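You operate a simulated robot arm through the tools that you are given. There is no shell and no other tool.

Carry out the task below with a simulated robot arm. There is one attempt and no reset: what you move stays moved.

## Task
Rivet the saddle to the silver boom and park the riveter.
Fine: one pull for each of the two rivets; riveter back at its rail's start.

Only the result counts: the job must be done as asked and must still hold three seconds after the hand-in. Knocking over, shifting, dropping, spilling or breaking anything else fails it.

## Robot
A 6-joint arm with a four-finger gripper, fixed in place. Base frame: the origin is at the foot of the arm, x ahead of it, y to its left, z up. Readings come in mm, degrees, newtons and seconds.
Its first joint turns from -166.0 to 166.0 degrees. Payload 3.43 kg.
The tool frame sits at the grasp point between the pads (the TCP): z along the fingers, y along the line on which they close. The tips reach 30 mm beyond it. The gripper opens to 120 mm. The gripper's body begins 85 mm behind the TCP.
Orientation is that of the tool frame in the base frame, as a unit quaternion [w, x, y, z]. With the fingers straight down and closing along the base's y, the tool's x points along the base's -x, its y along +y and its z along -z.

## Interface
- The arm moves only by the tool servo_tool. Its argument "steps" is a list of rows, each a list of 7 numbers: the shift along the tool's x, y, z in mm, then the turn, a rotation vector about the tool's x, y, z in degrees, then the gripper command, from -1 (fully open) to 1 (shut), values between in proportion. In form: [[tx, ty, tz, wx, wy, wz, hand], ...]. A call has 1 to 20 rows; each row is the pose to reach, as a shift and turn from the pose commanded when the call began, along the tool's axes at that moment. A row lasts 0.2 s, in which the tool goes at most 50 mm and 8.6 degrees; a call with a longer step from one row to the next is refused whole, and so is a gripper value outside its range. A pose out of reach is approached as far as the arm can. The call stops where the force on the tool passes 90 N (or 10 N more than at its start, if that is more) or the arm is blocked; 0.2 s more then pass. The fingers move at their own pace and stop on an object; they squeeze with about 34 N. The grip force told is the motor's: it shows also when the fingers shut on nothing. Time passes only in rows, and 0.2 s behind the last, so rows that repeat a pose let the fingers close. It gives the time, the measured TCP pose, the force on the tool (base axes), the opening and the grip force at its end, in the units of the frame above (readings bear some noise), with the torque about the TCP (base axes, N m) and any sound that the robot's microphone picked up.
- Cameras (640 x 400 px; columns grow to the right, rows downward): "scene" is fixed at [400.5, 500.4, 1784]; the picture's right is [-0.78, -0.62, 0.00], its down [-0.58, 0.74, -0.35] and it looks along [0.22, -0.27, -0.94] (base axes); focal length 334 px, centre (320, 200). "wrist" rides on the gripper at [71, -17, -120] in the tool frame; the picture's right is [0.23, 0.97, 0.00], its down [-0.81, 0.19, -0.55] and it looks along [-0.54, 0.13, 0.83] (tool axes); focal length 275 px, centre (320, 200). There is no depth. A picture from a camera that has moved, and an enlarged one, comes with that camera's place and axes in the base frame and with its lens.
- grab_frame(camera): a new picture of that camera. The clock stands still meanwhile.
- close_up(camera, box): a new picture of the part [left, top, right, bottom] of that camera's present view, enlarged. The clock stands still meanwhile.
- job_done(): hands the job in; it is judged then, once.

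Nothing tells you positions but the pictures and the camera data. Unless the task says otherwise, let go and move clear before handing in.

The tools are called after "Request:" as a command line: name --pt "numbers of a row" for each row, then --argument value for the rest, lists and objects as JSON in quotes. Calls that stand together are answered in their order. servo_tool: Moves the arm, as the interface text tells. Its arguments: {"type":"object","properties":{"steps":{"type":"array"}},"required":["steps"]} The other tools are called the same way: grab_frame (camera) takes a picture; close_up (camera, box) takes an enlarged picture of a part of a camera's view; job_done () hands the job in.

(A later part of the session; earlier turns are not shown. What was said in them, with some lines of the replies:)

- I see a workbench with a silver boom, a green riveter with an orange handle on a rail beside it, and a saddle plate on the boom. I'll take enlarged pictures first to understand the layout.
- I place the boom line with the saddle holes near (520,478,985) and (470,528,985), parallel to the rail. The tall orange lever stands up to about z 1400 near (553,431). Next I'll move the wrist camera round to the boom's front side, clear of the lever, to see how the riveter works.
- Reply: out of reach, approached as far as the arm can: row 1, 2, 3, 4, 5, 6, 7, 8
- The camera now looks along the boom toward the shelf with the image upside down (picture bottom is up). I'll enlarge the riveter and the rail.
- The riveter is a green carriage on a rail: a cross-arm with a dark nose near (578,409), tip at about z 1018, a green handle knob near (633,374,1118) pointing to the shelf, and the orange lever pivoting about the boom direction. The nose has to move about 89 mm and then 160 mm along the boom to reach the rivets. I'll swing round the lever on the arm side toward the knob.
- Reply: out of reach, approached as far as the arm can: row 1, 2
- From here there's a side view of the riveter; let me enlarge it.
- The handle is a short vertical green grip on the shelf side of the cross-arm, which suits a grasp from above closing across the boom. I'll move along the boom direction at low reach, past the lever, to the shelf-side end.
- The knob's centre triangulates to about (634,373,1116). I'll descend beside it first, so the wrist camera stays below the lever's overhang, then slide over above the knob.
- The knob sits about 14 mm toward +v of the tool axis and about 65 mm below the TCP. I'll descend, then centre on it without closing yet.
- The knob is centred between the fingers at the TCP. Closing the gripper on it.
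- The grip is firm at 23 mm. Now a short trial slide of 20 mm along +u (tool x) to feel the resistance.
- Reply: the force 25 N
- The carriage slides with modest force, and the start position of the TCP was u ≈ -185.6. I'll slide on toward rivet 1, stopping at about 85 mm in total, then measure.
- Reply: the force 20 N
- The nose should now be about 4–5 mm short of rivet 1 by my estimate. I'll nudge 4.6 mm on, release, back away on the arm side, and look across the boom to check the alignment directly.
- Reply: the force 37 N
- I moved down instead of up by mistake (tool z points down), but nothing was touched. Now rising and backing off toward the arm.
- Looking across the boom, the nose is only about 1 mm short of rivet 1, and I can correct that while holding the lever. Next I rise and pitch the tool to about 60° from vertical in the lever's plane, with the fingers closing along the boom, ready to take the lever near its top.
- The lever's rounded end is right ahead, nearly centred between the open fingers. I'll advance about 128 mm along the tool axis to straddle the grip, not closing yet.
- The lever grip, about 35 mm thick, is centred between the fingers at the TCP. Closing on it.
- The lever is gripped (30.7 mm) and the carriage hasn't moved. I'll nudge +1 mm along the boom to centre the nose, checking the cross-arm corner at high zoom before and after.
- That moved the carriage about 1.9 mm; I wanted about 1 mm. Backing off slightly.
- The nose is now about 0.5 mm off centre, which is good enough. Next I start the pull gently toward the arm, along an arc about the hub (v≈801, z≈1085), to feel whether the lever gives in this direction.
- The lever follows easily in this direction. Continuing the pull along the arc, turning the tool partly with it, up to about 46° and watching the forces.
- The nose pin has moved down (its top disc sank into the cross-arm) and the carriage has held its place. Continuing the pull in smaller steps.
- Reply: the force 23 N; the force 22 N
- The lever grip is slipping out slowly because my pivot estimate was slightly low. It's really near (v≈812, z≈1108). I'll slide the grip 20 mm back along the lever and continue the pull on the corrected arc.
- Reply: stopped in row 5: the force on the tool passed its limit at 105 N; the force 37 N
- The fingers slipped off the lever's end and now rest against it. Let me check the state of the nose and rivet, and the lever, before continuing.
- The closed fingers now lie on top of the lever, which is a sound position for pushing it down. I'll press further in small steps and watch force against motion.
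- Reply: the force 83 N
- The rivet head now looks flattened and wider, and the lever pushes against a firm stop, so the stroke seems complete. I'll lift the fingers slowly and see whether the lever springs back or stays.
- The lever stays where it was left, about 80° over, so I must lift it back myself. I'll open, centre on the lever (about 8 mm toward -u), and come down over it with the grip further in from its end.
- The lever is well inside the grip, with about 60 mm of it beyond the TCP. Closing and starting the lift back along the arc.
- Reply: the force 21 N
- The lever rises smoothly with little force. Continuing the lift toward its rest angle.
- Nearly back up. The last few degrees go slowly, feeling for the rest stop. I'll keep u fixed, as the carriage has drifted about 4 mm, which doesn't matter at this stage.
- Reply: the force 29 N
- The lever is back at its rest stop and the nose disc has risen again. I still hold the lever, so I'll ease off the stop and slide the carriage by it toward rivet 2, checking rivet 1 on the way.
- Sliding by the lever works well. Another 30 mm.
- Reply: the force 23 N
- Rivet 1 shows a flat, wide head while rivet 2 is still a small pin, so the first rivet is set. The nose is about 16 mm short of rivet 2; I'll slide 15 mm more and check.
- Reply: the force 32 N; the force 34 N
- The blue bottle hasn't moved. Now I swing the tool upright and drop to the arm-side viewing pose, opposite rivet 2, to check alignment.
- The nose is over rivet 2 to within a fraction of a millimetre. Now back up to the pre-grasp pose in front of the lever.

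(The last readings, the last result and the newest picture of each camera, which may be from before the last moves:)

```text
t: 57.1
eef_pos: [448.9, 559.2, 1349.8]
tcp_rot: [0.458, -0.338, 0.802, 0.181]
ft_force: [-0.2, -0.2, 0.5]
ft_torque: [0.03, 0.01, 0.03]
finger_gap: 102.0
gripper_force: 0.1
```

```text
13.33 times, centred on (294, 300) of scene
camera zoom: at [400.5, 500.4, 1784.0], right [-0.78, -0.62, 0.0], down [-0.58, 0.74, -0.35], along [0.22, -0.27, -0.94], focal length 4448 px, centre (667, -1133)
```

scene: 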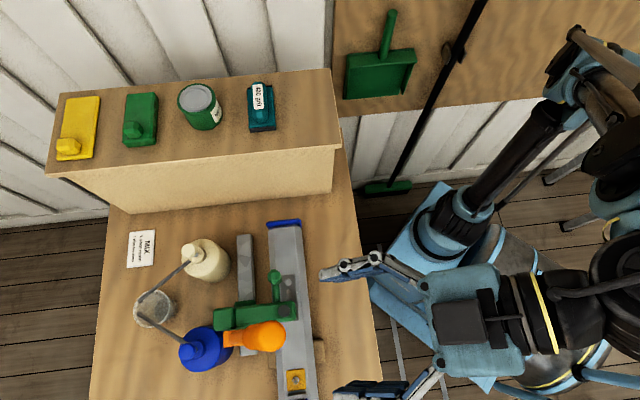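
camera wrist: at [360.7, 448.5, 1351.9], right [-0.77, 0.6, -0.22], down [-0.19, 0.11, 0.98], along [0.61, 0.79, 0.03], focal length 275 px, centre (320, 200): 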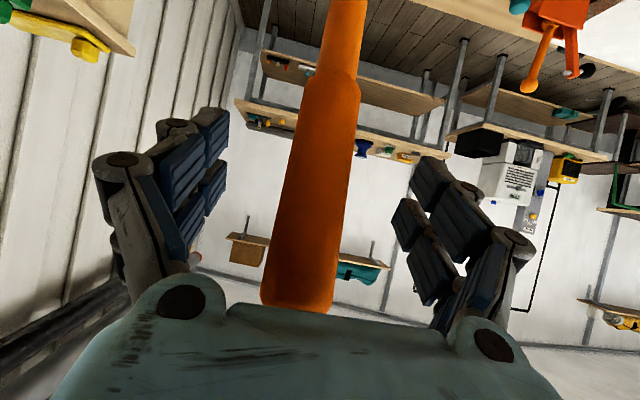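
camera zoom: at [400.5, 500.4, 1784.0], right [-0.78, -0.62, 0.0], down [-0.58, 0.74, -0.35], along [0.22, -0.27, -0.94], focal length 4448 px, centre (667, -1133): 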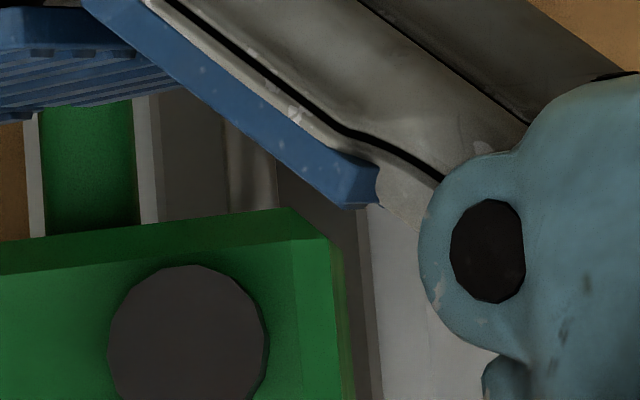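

The lever is about 2 mm off centre between the fingers; I'll centre and close, then check that the carriage stays put.

Request:
servo_tool --pt "0 -1.8 0 0 0 0 -0.4" --pt "0 -1.8 0 0 0 0 0.2" --pt "0 -1.8 0 0 0 0 1" --pt "0 -1.8 0 0 0 0 1" --pt "0 -1.8 0 0 0 0 1"

Request:
close_up --camera "scene" --box '[270, 285, 318, 315]'

```text
t: 58.3
eef_pos: [449.2, 557.5, 1351.2]
tcp_rot: [0.458, -0.338, 0.802, 0.181]
ft_force: [4.4, -1.4, 0.9]
ft_torque: [0.92, 0.49, 0.32]
finger_gap: 31.3
gripper_force: 44.7
```

```text
13.33 times, centred on (294, 300) of scene
camera zoom: at [400.5, 500.4, 1784.0], right [-0.78, -0.62, 0.0], down [-0.58, 0.74, -0.35], along [0.22, -0.27, -0.94], focal length 4448 px, centre (667, -1133)
```

zoom: 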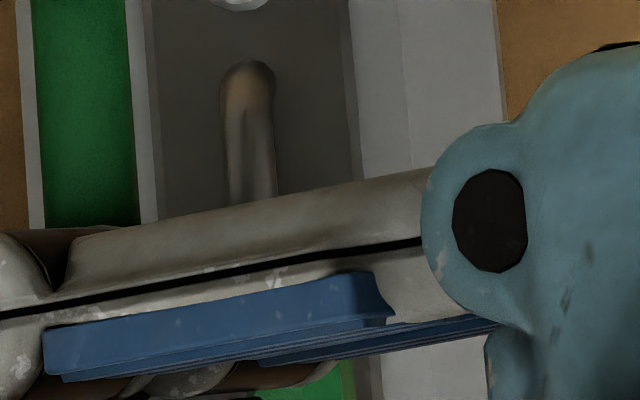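

Request:
close_up --camera "scene" --box '[220, 250, 348, 330]'

```text
5.00 times, centred on (284, 290) of scene
camera zoom: at [400.5, 500.4, 1784.0], right [-0.78, -0.62, 0.0], down [-0.58, 0.74, -0.35], along [0.22, -0.27, -0.94], focal length 1668 px, centre (500, -250)
```

zoom: 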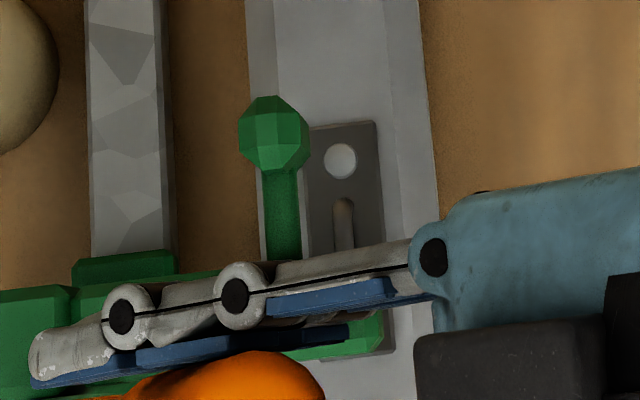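

The carriage held its place. Now the second pull: along the arc about (v≈810, z≈1103), first part to about 58°.

Request:
servo_tool --pt "7.6 0.1 -5.5 0 -1 0 1" --pt "15.2 0.1 -10.8 0 -2 0 1" --pt "23.1 0.2 -15.7 0 -3 0 1" --pt "31.1 0.2 -20.5 0 -4 0 1" --pt "39.4 0.3 -24.9 0 -5 0 1" --pt "47.7 0.3 -29.1 0 -6 0 1" --pt "56.2 0.4 -32.8 0 -7 0 1" --pt "64.8 0.5 -36.4 0 -8 0 1" --pt "73.5 0.6 -39.6 0 -9 0 1" --pt "82.3 0.7 -42.7 0 -10 0 1" --pt "91.3 0.8 -45.2 0 -11 0 1" --pt "100.3 0.9 -47.6 0 -12 0 1" --pt "109.4 1 -49.5 0 -13 0 1" --pt "118.6 1.1 -51.2 0 -14 0 1" --pt "127.8 1.2 -52.5 0 -15 0 1" --pt "137 1.3 -53.6 0 -16 0 1" --pt "146.3 1.4 -54.3 0 -17 0 1" --pt "155.7 1.5 -54.7 0 -18 0 1"

Request:
grab_frame --camera "wrist"

Request:
close_up --camera "scene" --box '[220, 250, 348, 330]'

```text
t: 62.1
eef_pos: [359.7, 467.2, 1245.3]
tcp_rot: [0.578, -0.305, 0.721, 0.231]
ft_force: [4.5, 0.3, 4.1]
ft_torque: [0.82, -0.94, 0.21]
finger_gap: 31.1
gripper_force: 45.0
```

```text
taken
camera wrist: at [277.6, 360.3, 1203.7], right [-0.72, 0.65, -0.24], down [-0.4, -0.1, 0.91], along [0.56, 0.75, 0.33], focal length 275 px, centre (320, 200)
```

wrist: 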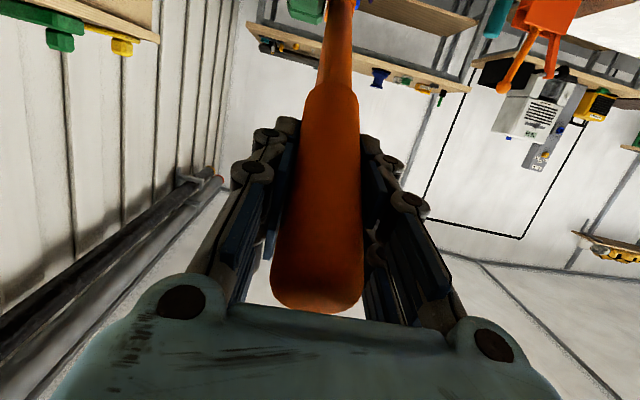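

```text
5.00 times, centred on (284, 290) of scene
camera zoom: at [400.5, 500.4, 1784.0], right [-0.78, -0.62, 0.0], down [-0.58, 0.74, -0.35], along [0.22, -0.27, -0.94], focal length 1668 px, centre (500, -250)
```

zoom: 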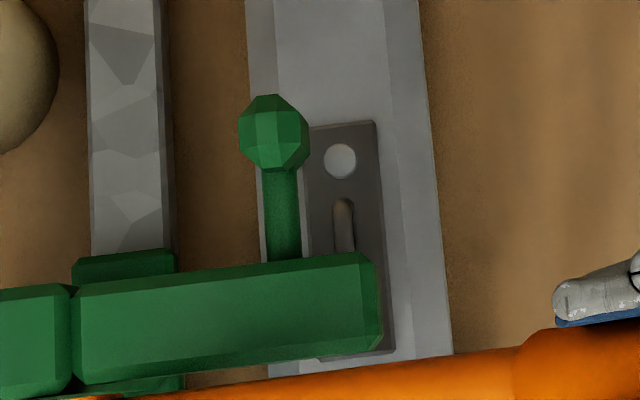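

The second pull is going smoothly with almost no side force, and the carriage hasn't moved. Continuing to the end of the stroke.

Request:
servo_tool --pt "8.9 0.15 -2.9 0 -1 0 1" --pt "17.8 0.3 -5.6 0 -2 0 1" --pt "26.9 0.45 -7.8 0 -3 0 1" --pt "36 0.6 -9.9 0 -4 0 1" --pt "45.1 0.8 -11.6 0 -5 0 1" --pt "54.3 1 -13 0 -6 0 1" --pt "63.6 1.1 -13.9 0 -7 0 1" --pt "72.9 1.3 -14.6 0 -8 0 1" --pt "82.2 1.4 -15 0 -9 0 1" --pt "91.6 1.6 -15.1 0 -10 0 1"

Request:
close_up --camera "scene" --box '[220, 250, 348, 330]'

```text
t: 64.3
eef_pos: [334.8, 441.7, 1160.7]
tcp_rot: [0.639, -0.284, 0.667, 0.257]
ft_force: [17.2, 12.5, 27.3]
ft_torque: [0.84, -1.03, -0.09]
finger_gap: 31.4
gripper_force: 45.2
```

```text
5.00 times, centred on (284, 290) of scene
camera zoom: at [400.5, 500.4, 1784.0], right [-0.78, -0.62, 0.0], down [-0.58, 0.74, -0.35], along [0.22, -0.27, -0.94], focal length 1668 px, centre (500, -250)
```

zoom: 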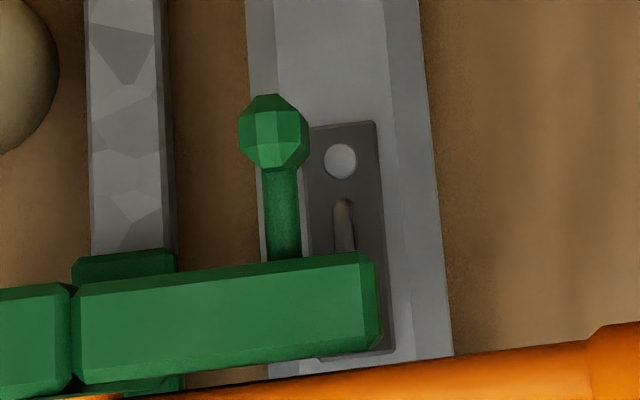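

Upward resistance is now 27 N, so the stop is near. Pressing on a little further.

Request:
servo_tool --pt "3 0 0 0 0 0 1" --pt "6 0.1 0 0 0 0 1"

Request:
grab_frame --camera "wrist"

Request:
close_up --camera "scene" --box '[220, 250, 348, 330]'

Request:
close_up --camera "scene" --box '[270, 305, 318, 335]'

```text
t: 64.9
eef_pos: [333.7, 440.3, 1154.3]
tcp_rot: [0.639, -0.283, 0.668, 0.256]
ft_force: [5.1, 0.5, 34.5]
ft_torque: [0.67, -0.79, -0.06]
finger_gap: 31.6
gripper_force: 44.8
```

```text
taken
camera wrist: at [258.8, 340.3, 1090.1], right [-0.69, 0.68, -0.25], down [-0.51, -0.21, 0.83], along [0.51, 0.71, 0.49], focal length 275 px, centre (320, 200)
```

wrist: 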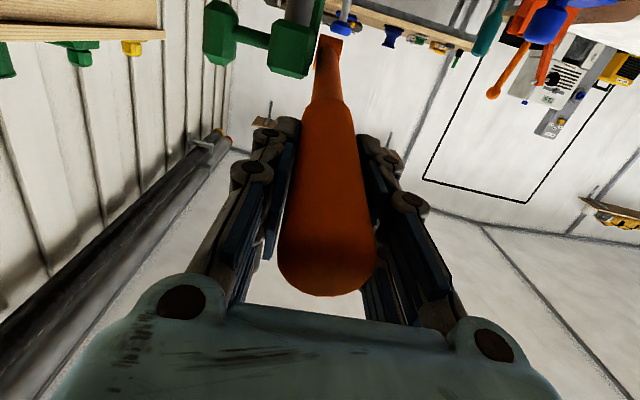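

```text
5.00 times, centred on (284, 290) of scene
camera zoom: at [400.5, 500.4, 1784.0], right [-0.78, -0.62, 0.0], down [-0.58, 0.74, -0.35], along [0.22, -0.27, -0.94], focal length 1668 px, centre (500, -250)
```

zoom: 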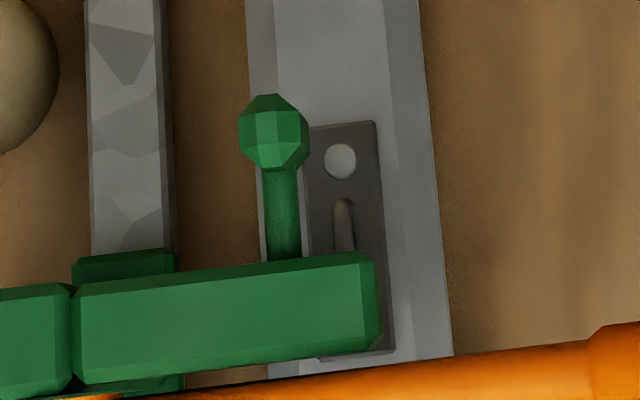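

```text
13.33 times, centred on (294, 320) of scene
camera zoom: at [400.5, 500.4, 1784.0], right [-0.78, -0.62, 0.0], down [-0.58, 0.74, -0.35], along [0.22, -0.27, -0.94], focal length 4448 px, centre (667, -1400)
```

zoom: 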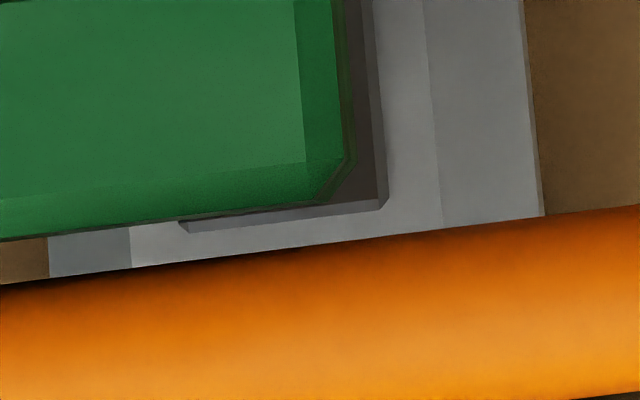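

The grip slips at about 34 N, so to be sure the stroke is complete I'll press from above with shut fingers, as on the first rivet. Opening, lifting above the lever, and shutting.

Request:
servo_tool --pt "-3 0 0 0 0 0 0.5" --pt "-3 0 0 0 0 0 0" --pt "-3 0 0 0 0 0 -0.3" --pt "-22 0 0 0 0 0 -0.3" --pt "-42 0 0 0 0 0 -0.3" --pt "-60 0 0 0 0 0 0.2" --pt "-60 0 0 0 0 0 0.8" --pt "-60 0 0 0 0 0 1" --pt "-60 0 0 0 0 0 1"

Request:
grab_frame --camera "wrist"

Request:
close_up --camera "scene" --box '[220, 280, 380, 380]'

```text
t: 66.9
eef_pos: [336.8, 444.3, 1213.8]
tcp_rot: [0.638, -0.285, 0.668, 0.257]
ft_force: [0.7, -0.3, 0.2]
ft_torque: [0.03, 0.0, 0.0]
finger_gap: 0.1
gripper_force: 33.0
```

```text
taken
camera wrist: at [261.3, 343.5, 1149.4], right [-0.69, 0.68, -0.25], down [-0.51, -0.21, 0.84], along [0.51, 0.71, 0.49], focal length 275 px, centre (320, 200)
```

wrist: 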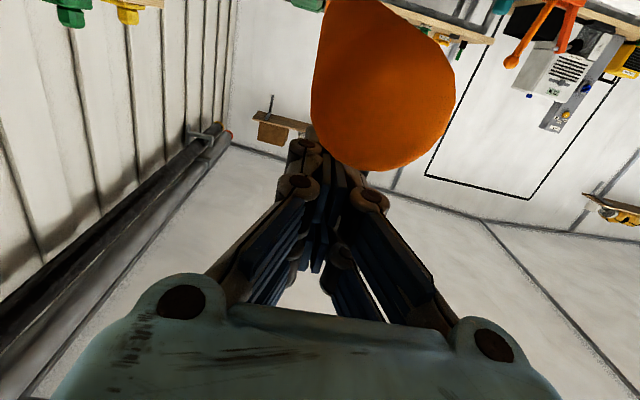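

```text
4.00 times, centred on (300, 330) of scene
camera zoom: at [400.5, 500.4, 1784.0], right [-0.78, -0.62, 0.0], down [-0.58, 0.74, -0.35], along [0.22, -0.27, -0.94], focal length 1334 px, centre (400, -320)
```

zoom: 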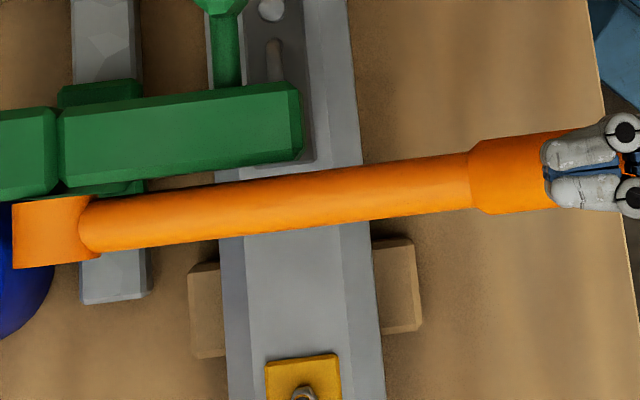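

Request:
servo_tool --pt "10 0 0 0 0 0 1" --pt "18 0 0 0 0 0 1" --pt "24 0 0 0 0 0 1" --pt "28 0 0 0 0 0 1" --pt "31 0 0 0 0 0 1"

```text
t: 68.1
eef_pos: [332.8, 442.1, 1183.8]
tcp_rot: [0.639, -0.283, 0.667, 0.257]
ft_force: [-3.6, -3.6, 22.3]
ft_torque: [-0.64, 0.61, -0.12]
finger_gap: 6.1
gripper_force: 33.3
```

Request:
servo_tool --pt "2 0 0 0 0 0 1" --pt "4 0 0 0 0 0 1" --pt "6 0 0 0 0 0 1"

Request:
close_up --camera "scene" --box '[220, 280, 380, 380]'

```text
t: 68.9
eef_pos: [334.2, 441.9, 1179.1]
tcp_rot: [0.64, -0.283, 0.667, 0.257]
ft_force: [2.8, -12.3, 51.0]
ft_torque: [-1.65, 1.19, 0.11]
finger_gap: 6.0
gripper_force: 33.4
```

```text
4.00 times, centred on (300, 330) of scene
camera zoom: at [400.5, 500.4, 1784.0], right [-0.78, -0.62, 0.0], down [-0.58, 0.74, -0.35], along [0.22, -0.27, -0.94], focal length 1334 px, centre (400, -320)
```

zoom: 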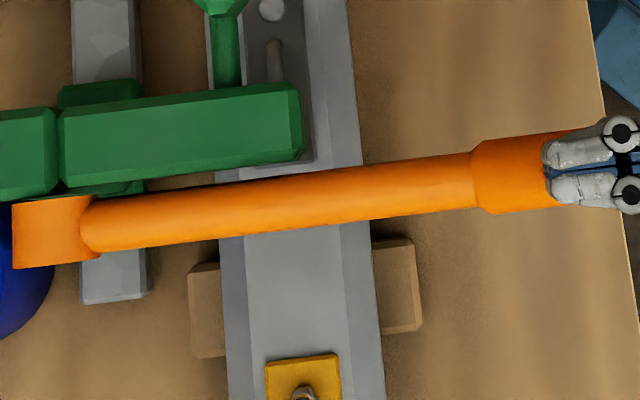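

Request:
servo_tool --pt "2 0 0 0 0 0 1" --pt "3.5 0 0 0 0 0 1"

Request:
close_up --camera "scene" --box '[220, 280, 380, 380]'

```text
t: 69.5
eef_pos: [332.6, 441.6, 1176.5]
tcp_rot: [0.64, -0.284, 0.666, 0.258]
ft_force: [5.5, -12.0, 78.1]
ft_torque: [-2.31, 1.85, 0.1]
finger_gap: 6.0
gripper_force: 33.9
```

```text
4.00 times, centred on (300, 330) of scene
camera zoom: at [400.5, 500.4, 1784.0], right [-0.78, -0.62, 0.0], down [-0.58, 0.74, -0.35], along [0.22, -0.27, -0.94], focal length 1334 px, centre (400, -320)
```

zoom: 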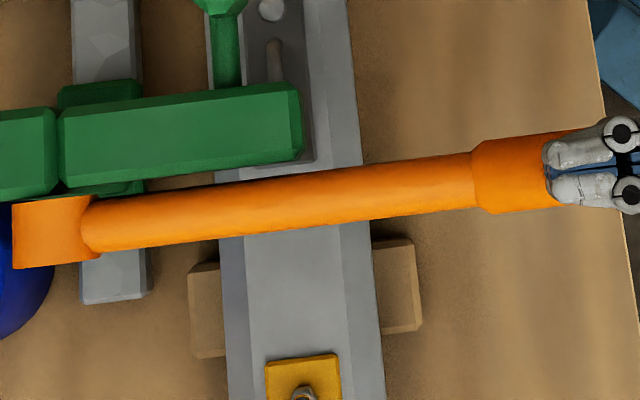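

The lever is against its stop at 78 N without moving further, so the second stroke is complete. Now I lift off, open, come down over the lever again and grip it to raise it.

Request:
servo_tool --pt "-8 0 0 0 0 0 1" --pt "-24 0 0 0 0 0 1" --pt "-40 0 0 0 0 0 0.3" --pt "-40 0 0 0 0 0 -0.3" --pt "-40 0 0 0 0 0 -0.3" --pt "-18 0 0 0 0 0 -0.3" --pt "3 0 0 0 0 0 -0.3" --pt "20 0 0 0 0 0 -0.3"

Request:
grab_frame --camera "wrist"

```text
t: 71.3
eef_pos: [331.8, 440.1, 1156.3]
tcp_rot: [0.638, -0.284, 0.668, 0.256]
ft_force: [-0.6, -0.4, 1.2]
ft_torque: [-0.01, -0.01, -0.03]
finger_gap: 78.0
gripper_force: 0.0
```

```text
taken
camera wrist: at [258.5, 340.0, 1090.3], right [-0.69, 0.68, -0.25], down [-0.51, -0.21, 0.84], along [0.51, 0.71, 0.49], focal length 275 px, centre (320, 200)
```

wrist: 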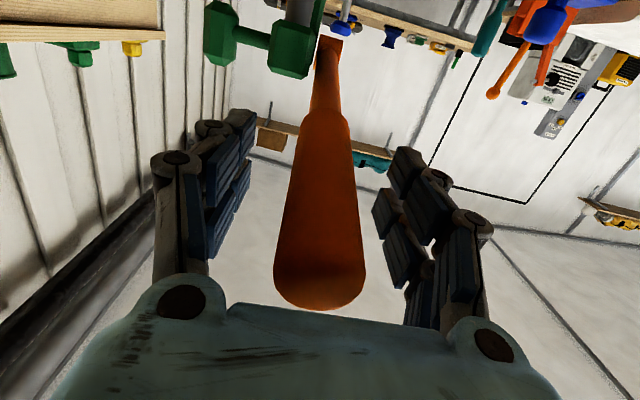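

Request:
servo_tool --pt "0 0 0 0 0 0 0.3" --pt "0 0 0 0 0 0 1" --pt "0 0 0 0 0 0 1" --pt "0 0 0 0 0 0 1"

Request:
servo_tool --pt "-9.2 -0.2 1.6 0 1 0 1" --pt "-18.4 -0.4 3.4 0 2 0 1" --pt "-36.7 -0.8 8 0 4 0 1" --pt "-54.4 -1.1 13.9 0 6 0 1" --pt "-71.8 -1.5 21 0 8 0 1" --pt "-88.6 -1.8 29.3 0 10 0 1" --pt "-104.8 -2.2 38.8 0 12 0 1" --pt "-120.3 -2.5 49.3 0 14 0 1" --pt "-135 -2.8 61 0 16 0 1"

Request:
grab_frame --camera "wrist"

Request:
close_up --camera "scene" --box '[220, 250, 380, 350]'

```text
t: 72.3
eef_pos: [334.0, 439.9, 1154.6]
tcp_rot: [0.638, -0.283, 0.668, 0.256]
ft_force: [-1.2, -1.5, -0.7]
ft_torque: [-0.12, 0.18, -0.02]
finger_gap: 31.2
gripper_force: 45.7
```

```text
t: 74.3
eef_pos: [381.6, 489.1, 1284.1]
tcp_rot: [0.539, -0.317, 0.75, 0.215]
ft_force: [1.5, 3.3, -14.4]
ft_torque: [-0.71, 0.9, 0.04]
finger_gap: 31.3
gripper_force: 45.9
```

```text
taken
camera wrist: at [297.0, 380.0, 1257.0], right [-0.74, 0.63, -0.24], down [-0.33, -0.03, 0.94], along [0.59, 0.77, 0.23], focal length 275 px, centre (320, 200)
```

wrist: 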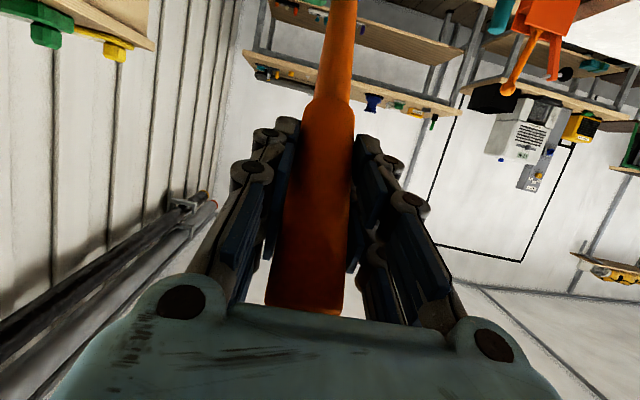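

```text
4.00 times, centred on (300, 300) of scene
camera zoom: at [400.5, 500.4, 1784.0], right [-0.78, -0.62, 0.0], down [-0.58, 0.74, -0.35], along [0.22, -0.27, -0.94], focal length 1334 px, centre (400, -200)
```

zoom: 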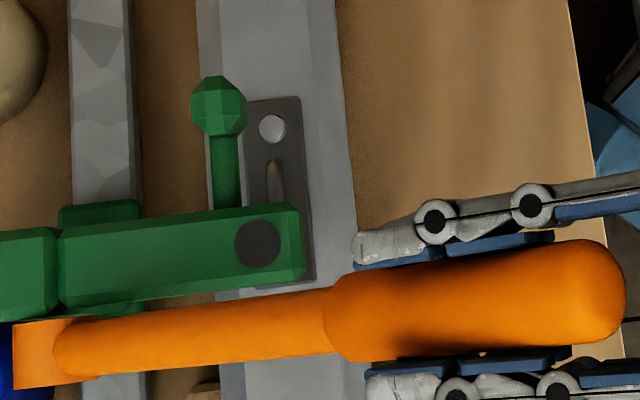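

Request:
servo_tool --pt "-16.9 -0.3 8.4 0 2 0 1" --pt "-33 -0.5 17.9 0 4 0 1" --pt "-48.6 -0.75 28.5 0 6 0 1" --pt "-63.2 -0.95 40.2 0 8 0 1" --pt "-77.1 -1.1 52.7 0 10 0 1" --pt "-86.9 -1.3 62.9 0 11.5 0 1" --pt "-93.2 -1.35 69.9 0 12.5 0 1" --pt "-95.6 -1.4 72.8 0 13 0 1"

Request:
close_up --camera "scene" --box '[200, 250, 360, 350]'

```text
t: 76.1
eef_pos: [452.7, 558.7, 1352.6]
tcp_rot: [0.451, -0.338, 0.806, 0.177]
ft_force: [-20.3, -19.9, -9.3]
ft_torque: [0.42, 1.11, 0.37]
finger_gap: 31.3
gripper_force: 45.2
```

```text
4.00 times, centred on (280, 300) of scene
camera zoom: at [400.5, 500.4, 1784.0], right [-0.78, -0.62, 0.0], down [-0.58, 0.74, -0.35], along [0.22, -0.27, -0.94], focal length 1334 px, centre (480, -200)
```

zoom: 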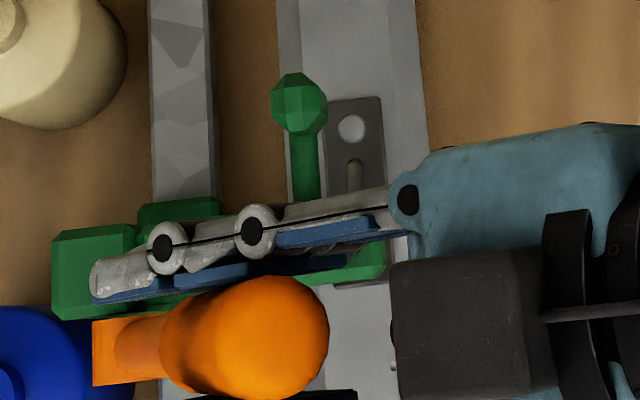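

The lever is back at rest. I ease off the stop and slide the carriage back by the lever, 30 mm first, to inspect rivet 2.

Request:
servo_tool --pt "0.8 0 -1.3 0 0 0 1" --pt "0.9 -6 -1.2 0 0 0 1" --pt "1 -12 -1.2 0 0 0 1" --pt "1.1 -18 -1.1 0 0 0 1" --pt "1.2 -24 -1.1 0 0 0 1" --pt "1.3 -30 -1 0 0 0 1"

Request:
close_up --camera "scene" --box '[220, 250, 380, 350]'

Request:
close_up --camera "scene" --box '[270, 285, 318, 315]'

```text
t: 77.5
eef_pos: [473.1, 537.5, 1351.9]
tcp_rot: [0.451, -0.34, 0.806, 0.178]
ft_force: [-1.6, 1.0, 16.2]
ft_torque: [1.18, 0.22, 0.32]
finger_gap: 31.5
gripper_force: 44.6
```

```text
4.00 times, centred on (300, 300) of scene
camera zoom: at [400.5, 500.4, 1784.0], right [-0.78, -0.62, 0.0], down [-0.58, 0.74, -0.35], along [0.22, -0.27, -0.94], focal length 1334 px, centre (400, -200)
```

zoom: 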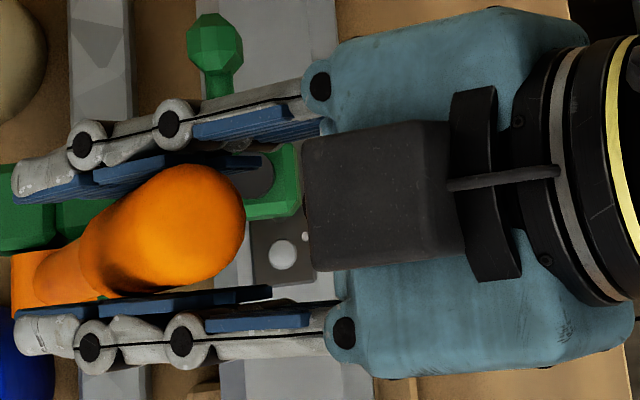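

```text
13.33 times, centred on (294, 300) of scene
camera zoom: at [400.5, 500.4, 1784.0], right [-0.78, -0.62, 0.0], down [-0.58, 0.74, -0.35], along [0.22, -0.27, -0.94], focal length 4448 px, centre (667, -1133)
```

zoom: 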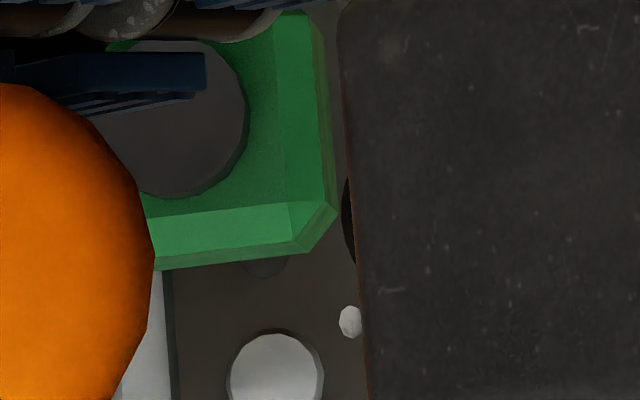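

Rivet 2 is now a flat wide head too, so both rivets are set. Continuing the slide back toward the rail's start.

Request:
servo_tool --pt "0 -7 0 0 0 0 1" --pt "0.1 -14 0.1 0 0 0 1" --pt "0.2 -21 0.1 0 0 0 1" --pt "0.3 -28 0.2 0 0 0 1" --pt "0.4 -35 0.2 0 0 0 1" --pt "0.5 -42 0.3 0 0 0 1" --pt "0.6 -49 0.3 0 0 0 1" --pt "0.7 -56 0.4 0 0 0 1" --pt "0.8 -63 0.4 0 0 0 1" --pt "0.9 -70 0.5 0 0 0 1" --pt "1 -77 0.5 0 0 0 1" --pt "1.1 -84 0.6 0 0 0 1"

Request:
grab_frame --camera "scene"

Request:
grab_frame --camera "wrist"

```text
t: 80.1
eef_pos: [533.8, 478.0, 1352.2]
tcp_rot: [0.452, -0.339, 0.806, 0.178]
ft_force: [1.6, 2.8, 3.2]
ft_torque: [1.47, 0.19, 0.21]
finger_gap: 31.3
gripper_force: 44.9
```

```text
taken
```

scene: 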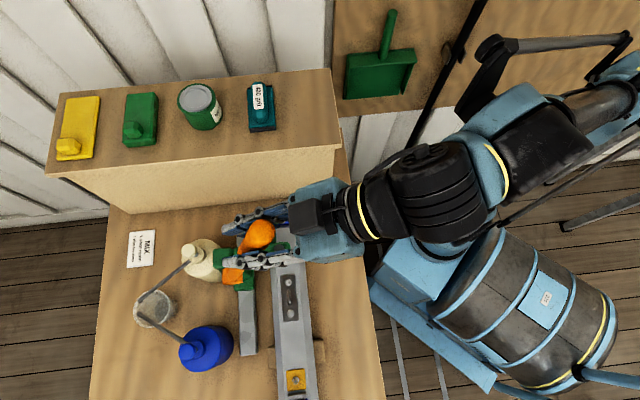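

```text
taken
camera wrist: at [446.1, 367.2, 1356.1], right [-0.77, 0.6, -0.21], down [-0.18, 0.12, 0.98], along [0.61, 0.79, 0.01], focal length 275 px, centre (320, 200)
```

wrist: 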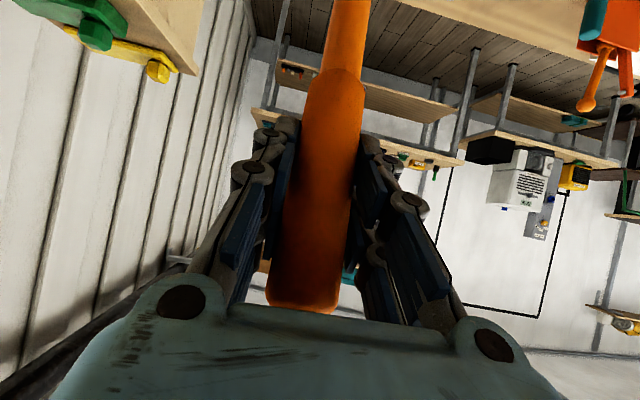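

Request:
servo_tool --pt "0.1 -7 0 0 0 0 1" --pt "0.2 -14 0.1 0 0 0 1" --pt "0.3 -21 0.1 0 0 0 1" --pt "0.4 -28 0.2 0 0 0 1" --pt "0.5 -34 0.3 0 0 0 1" --pt "0.6 -40 0.3 0 0 0 1"

Request:
close_up --camera "scene" --box '[180, 170, 340, 270]'

```text
t: 81.5
eef_pos: [562.2, 449.1, 1351.5]
tcp_rot: [0.451, -0.339, 0.807, 0.176]
ft_force: [0.1, 2.6, -0.3]
ft_torque: [1.14, 0.47, 0.22]
finger_gap: 31.2
gripper_force: 44.6
```

```text
4.00 times, centred on (260, 220) of scene
camera zoom: at [400.5, 500.4, 1784.0], right [-0.78, -0.62, 0.0], down [-0.58, 0.74, -0.35], along [0.22, -0.27, -0.94], focal length 1334 px, centre (560, 120)
```

zoom: 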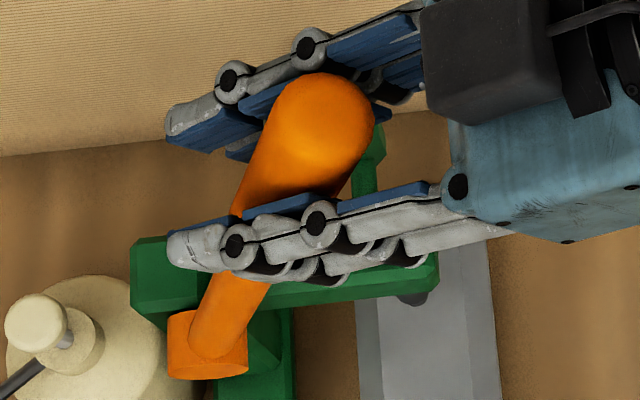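

About 5 mm remain by comparison with the first picture. Moving slowly the rest of the way, feeling for the stop.

Request:
servo_tool --pt "0 -1.5 0 0 0 0 1" --pt "0 -3 0 0 0 0 1" --pt "0 -4.5 0 0 0 0 1" --pt "0 -5.5 0 0 0 0 1" --pt "0 -5.5 0 0 0 0 1"

Request:
close_up --camera "scene" --box '[180, 170, 340, 270]'

```text
t: 82.7
eef_pos: [565.2, 445.7, 1353.2]
tcp_rot: [0.451, -0.34, 0.806, 0.178]
ft_force: [-18.0, 7.8, 0.7]
ft_torque: [0.56, 1.86, 0.62]
finger_gap: 30.9
gripper_force: 44.9
```

```text
4.00 times, centred on (260, 220) of scene
camera zoom: at [400.5, 500.4, 1784.0], right [-0.78, -0.62, 0.0], down [-0.58, 0.74, -0.35], along [0.22, -0.27, -0.94], focal length 1334 px, centre (560, 120)
```

zoom: 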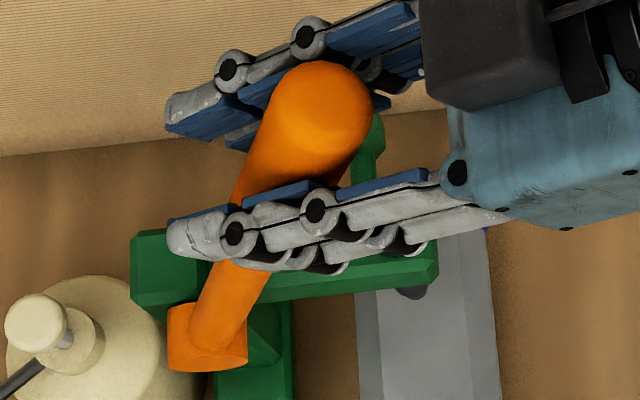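

The carriage met a stop at the place it started from. I'll set the lever lightly against its rest stop, open, and back straight out.

Request:
servo_tool --pt "-0.8 0.5 1.3 0 0 0 1" --pt "-1 0.5 1.6 0 0 0 1" --pt "-1 0.5 1.6 0 0 0 0.6" --pt "-1 0.5 1.6 0 0 0 0.1" --pt "-1 0.5 1.6 0 0 0 -0.4" --pt "-1 0.5 1.6 0 0 0 -0.5" --pt "-1 0.5 -35 0 0 0 -0.5" --pt "-1 0.5 -80 0 0 0 -0.5" --pt "-1 0.5 -125 0 0 0 -0.5"

Request:
close_up --camera "scene" --box '[180, 170, 340, 270]'

Request:
grab_frame --camera "scene"

```text
t: 84.7
eef_pos: [490.6, 373.0, 1419.1]
tcp_rot: [0.45, -0.339, 0.807, 0.178]
ft_force: [-0.8, 0.8, 0.5]
ft_torque: [0.01, -0.04, 0.01]
finger_gap: 90.2
gripper_force: 0.2
```

```text
4.00 times, centred on (260, 220) of scene
camera zoom: at [400.5, 500.4, 1784.0], right [-0.78, -0.62, 0.0], down [-0.58, 0.74, -0.35], along [0.22, -0.27, -0.94], focal length 1334 px, centre (560, 120)
```

zoom: 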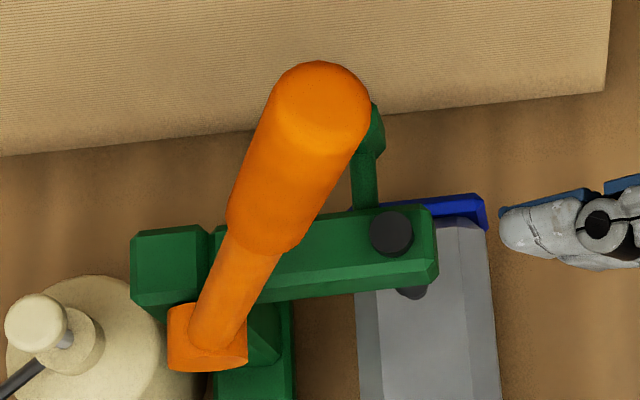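

```text
taken
```

scene: 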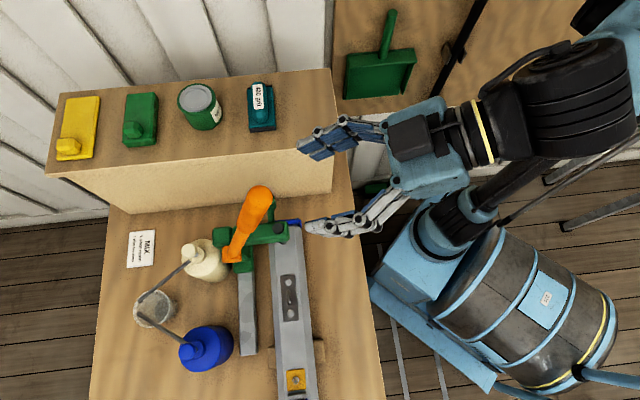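

The riveter is back exactly where it stood in the first picture. A final look at both rivets and the surroundings, while backing off a little more.

Request:
servo_tool --pt "0 0 -40 0 0 0 -0.5" --pt "0 0 -70 0 0 0 -0.5"

Request:
close_up --camera "scene" --box '[258, 264, 322, 324]'

Request:
grab_frame --camera "scene"

```text
t: 85.3
eef_pos: [446.2, 330.1, 1456.8]
tcp_rot: [0.452, -0.338, 0.806, 0.179]
ft_force: [0.6, 0.7, 0.2]
ft_torque: [0.01, 0.01, -0.04]
finger_gap: 90.0
gripper_force: 0.1
```

```text
6.67 times, centred on (290, 294) of scene
camera zoom: at [400.5, 500.4, 1784.0], right [-0.78, -0.62, 0.0], down [-0.58, 0.74, -0.35], along [0.22, -0.27, -0.94], focal length 2224 px, centre (520, -427)
```

zoom: 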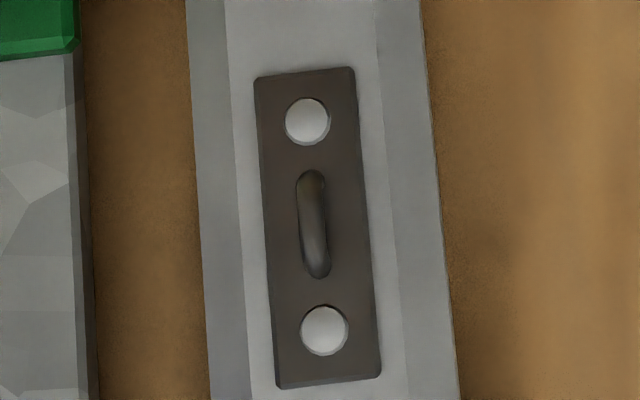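

```text
taken
```

scene: 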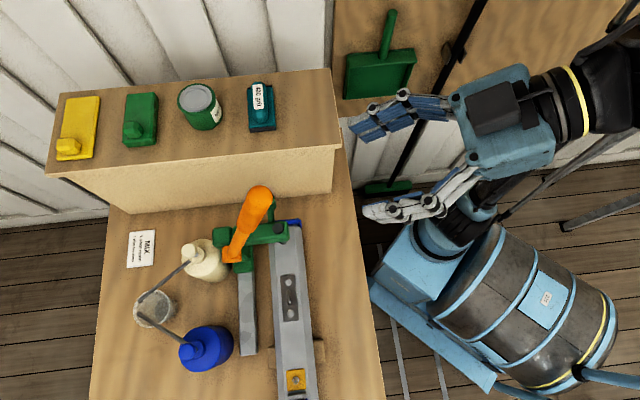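

Both rivets are set with flat, wide heads. The riveter stands at its rail's start with the lever at rest, everything else is where it was, and the arm is clear. Handing in.

Request:
job_done

```text
The job is handed in.
```

The saddle is riveted to the silver boom, and the riveter is parked back at its rail's start. I've handed the job in, but no verdict has come back.

- **Rivets:** both took one pull each and now show flat, wide heads. On each pull the lever slipped in the grip near the end of the stroke. I finished by pressing it down to its stop from above, without letting it rise in between.
- **Riveter:** the carriage met a stop at the start of the rail. In the scene picture it matches where it stood at the beginning, and the lever is up at rest.
- **Surroundings:** nothing else looks moved in the last picture. That includes the blue bottle, which the riveter came close to at the second rivet. The gripper is open and clear of the work.
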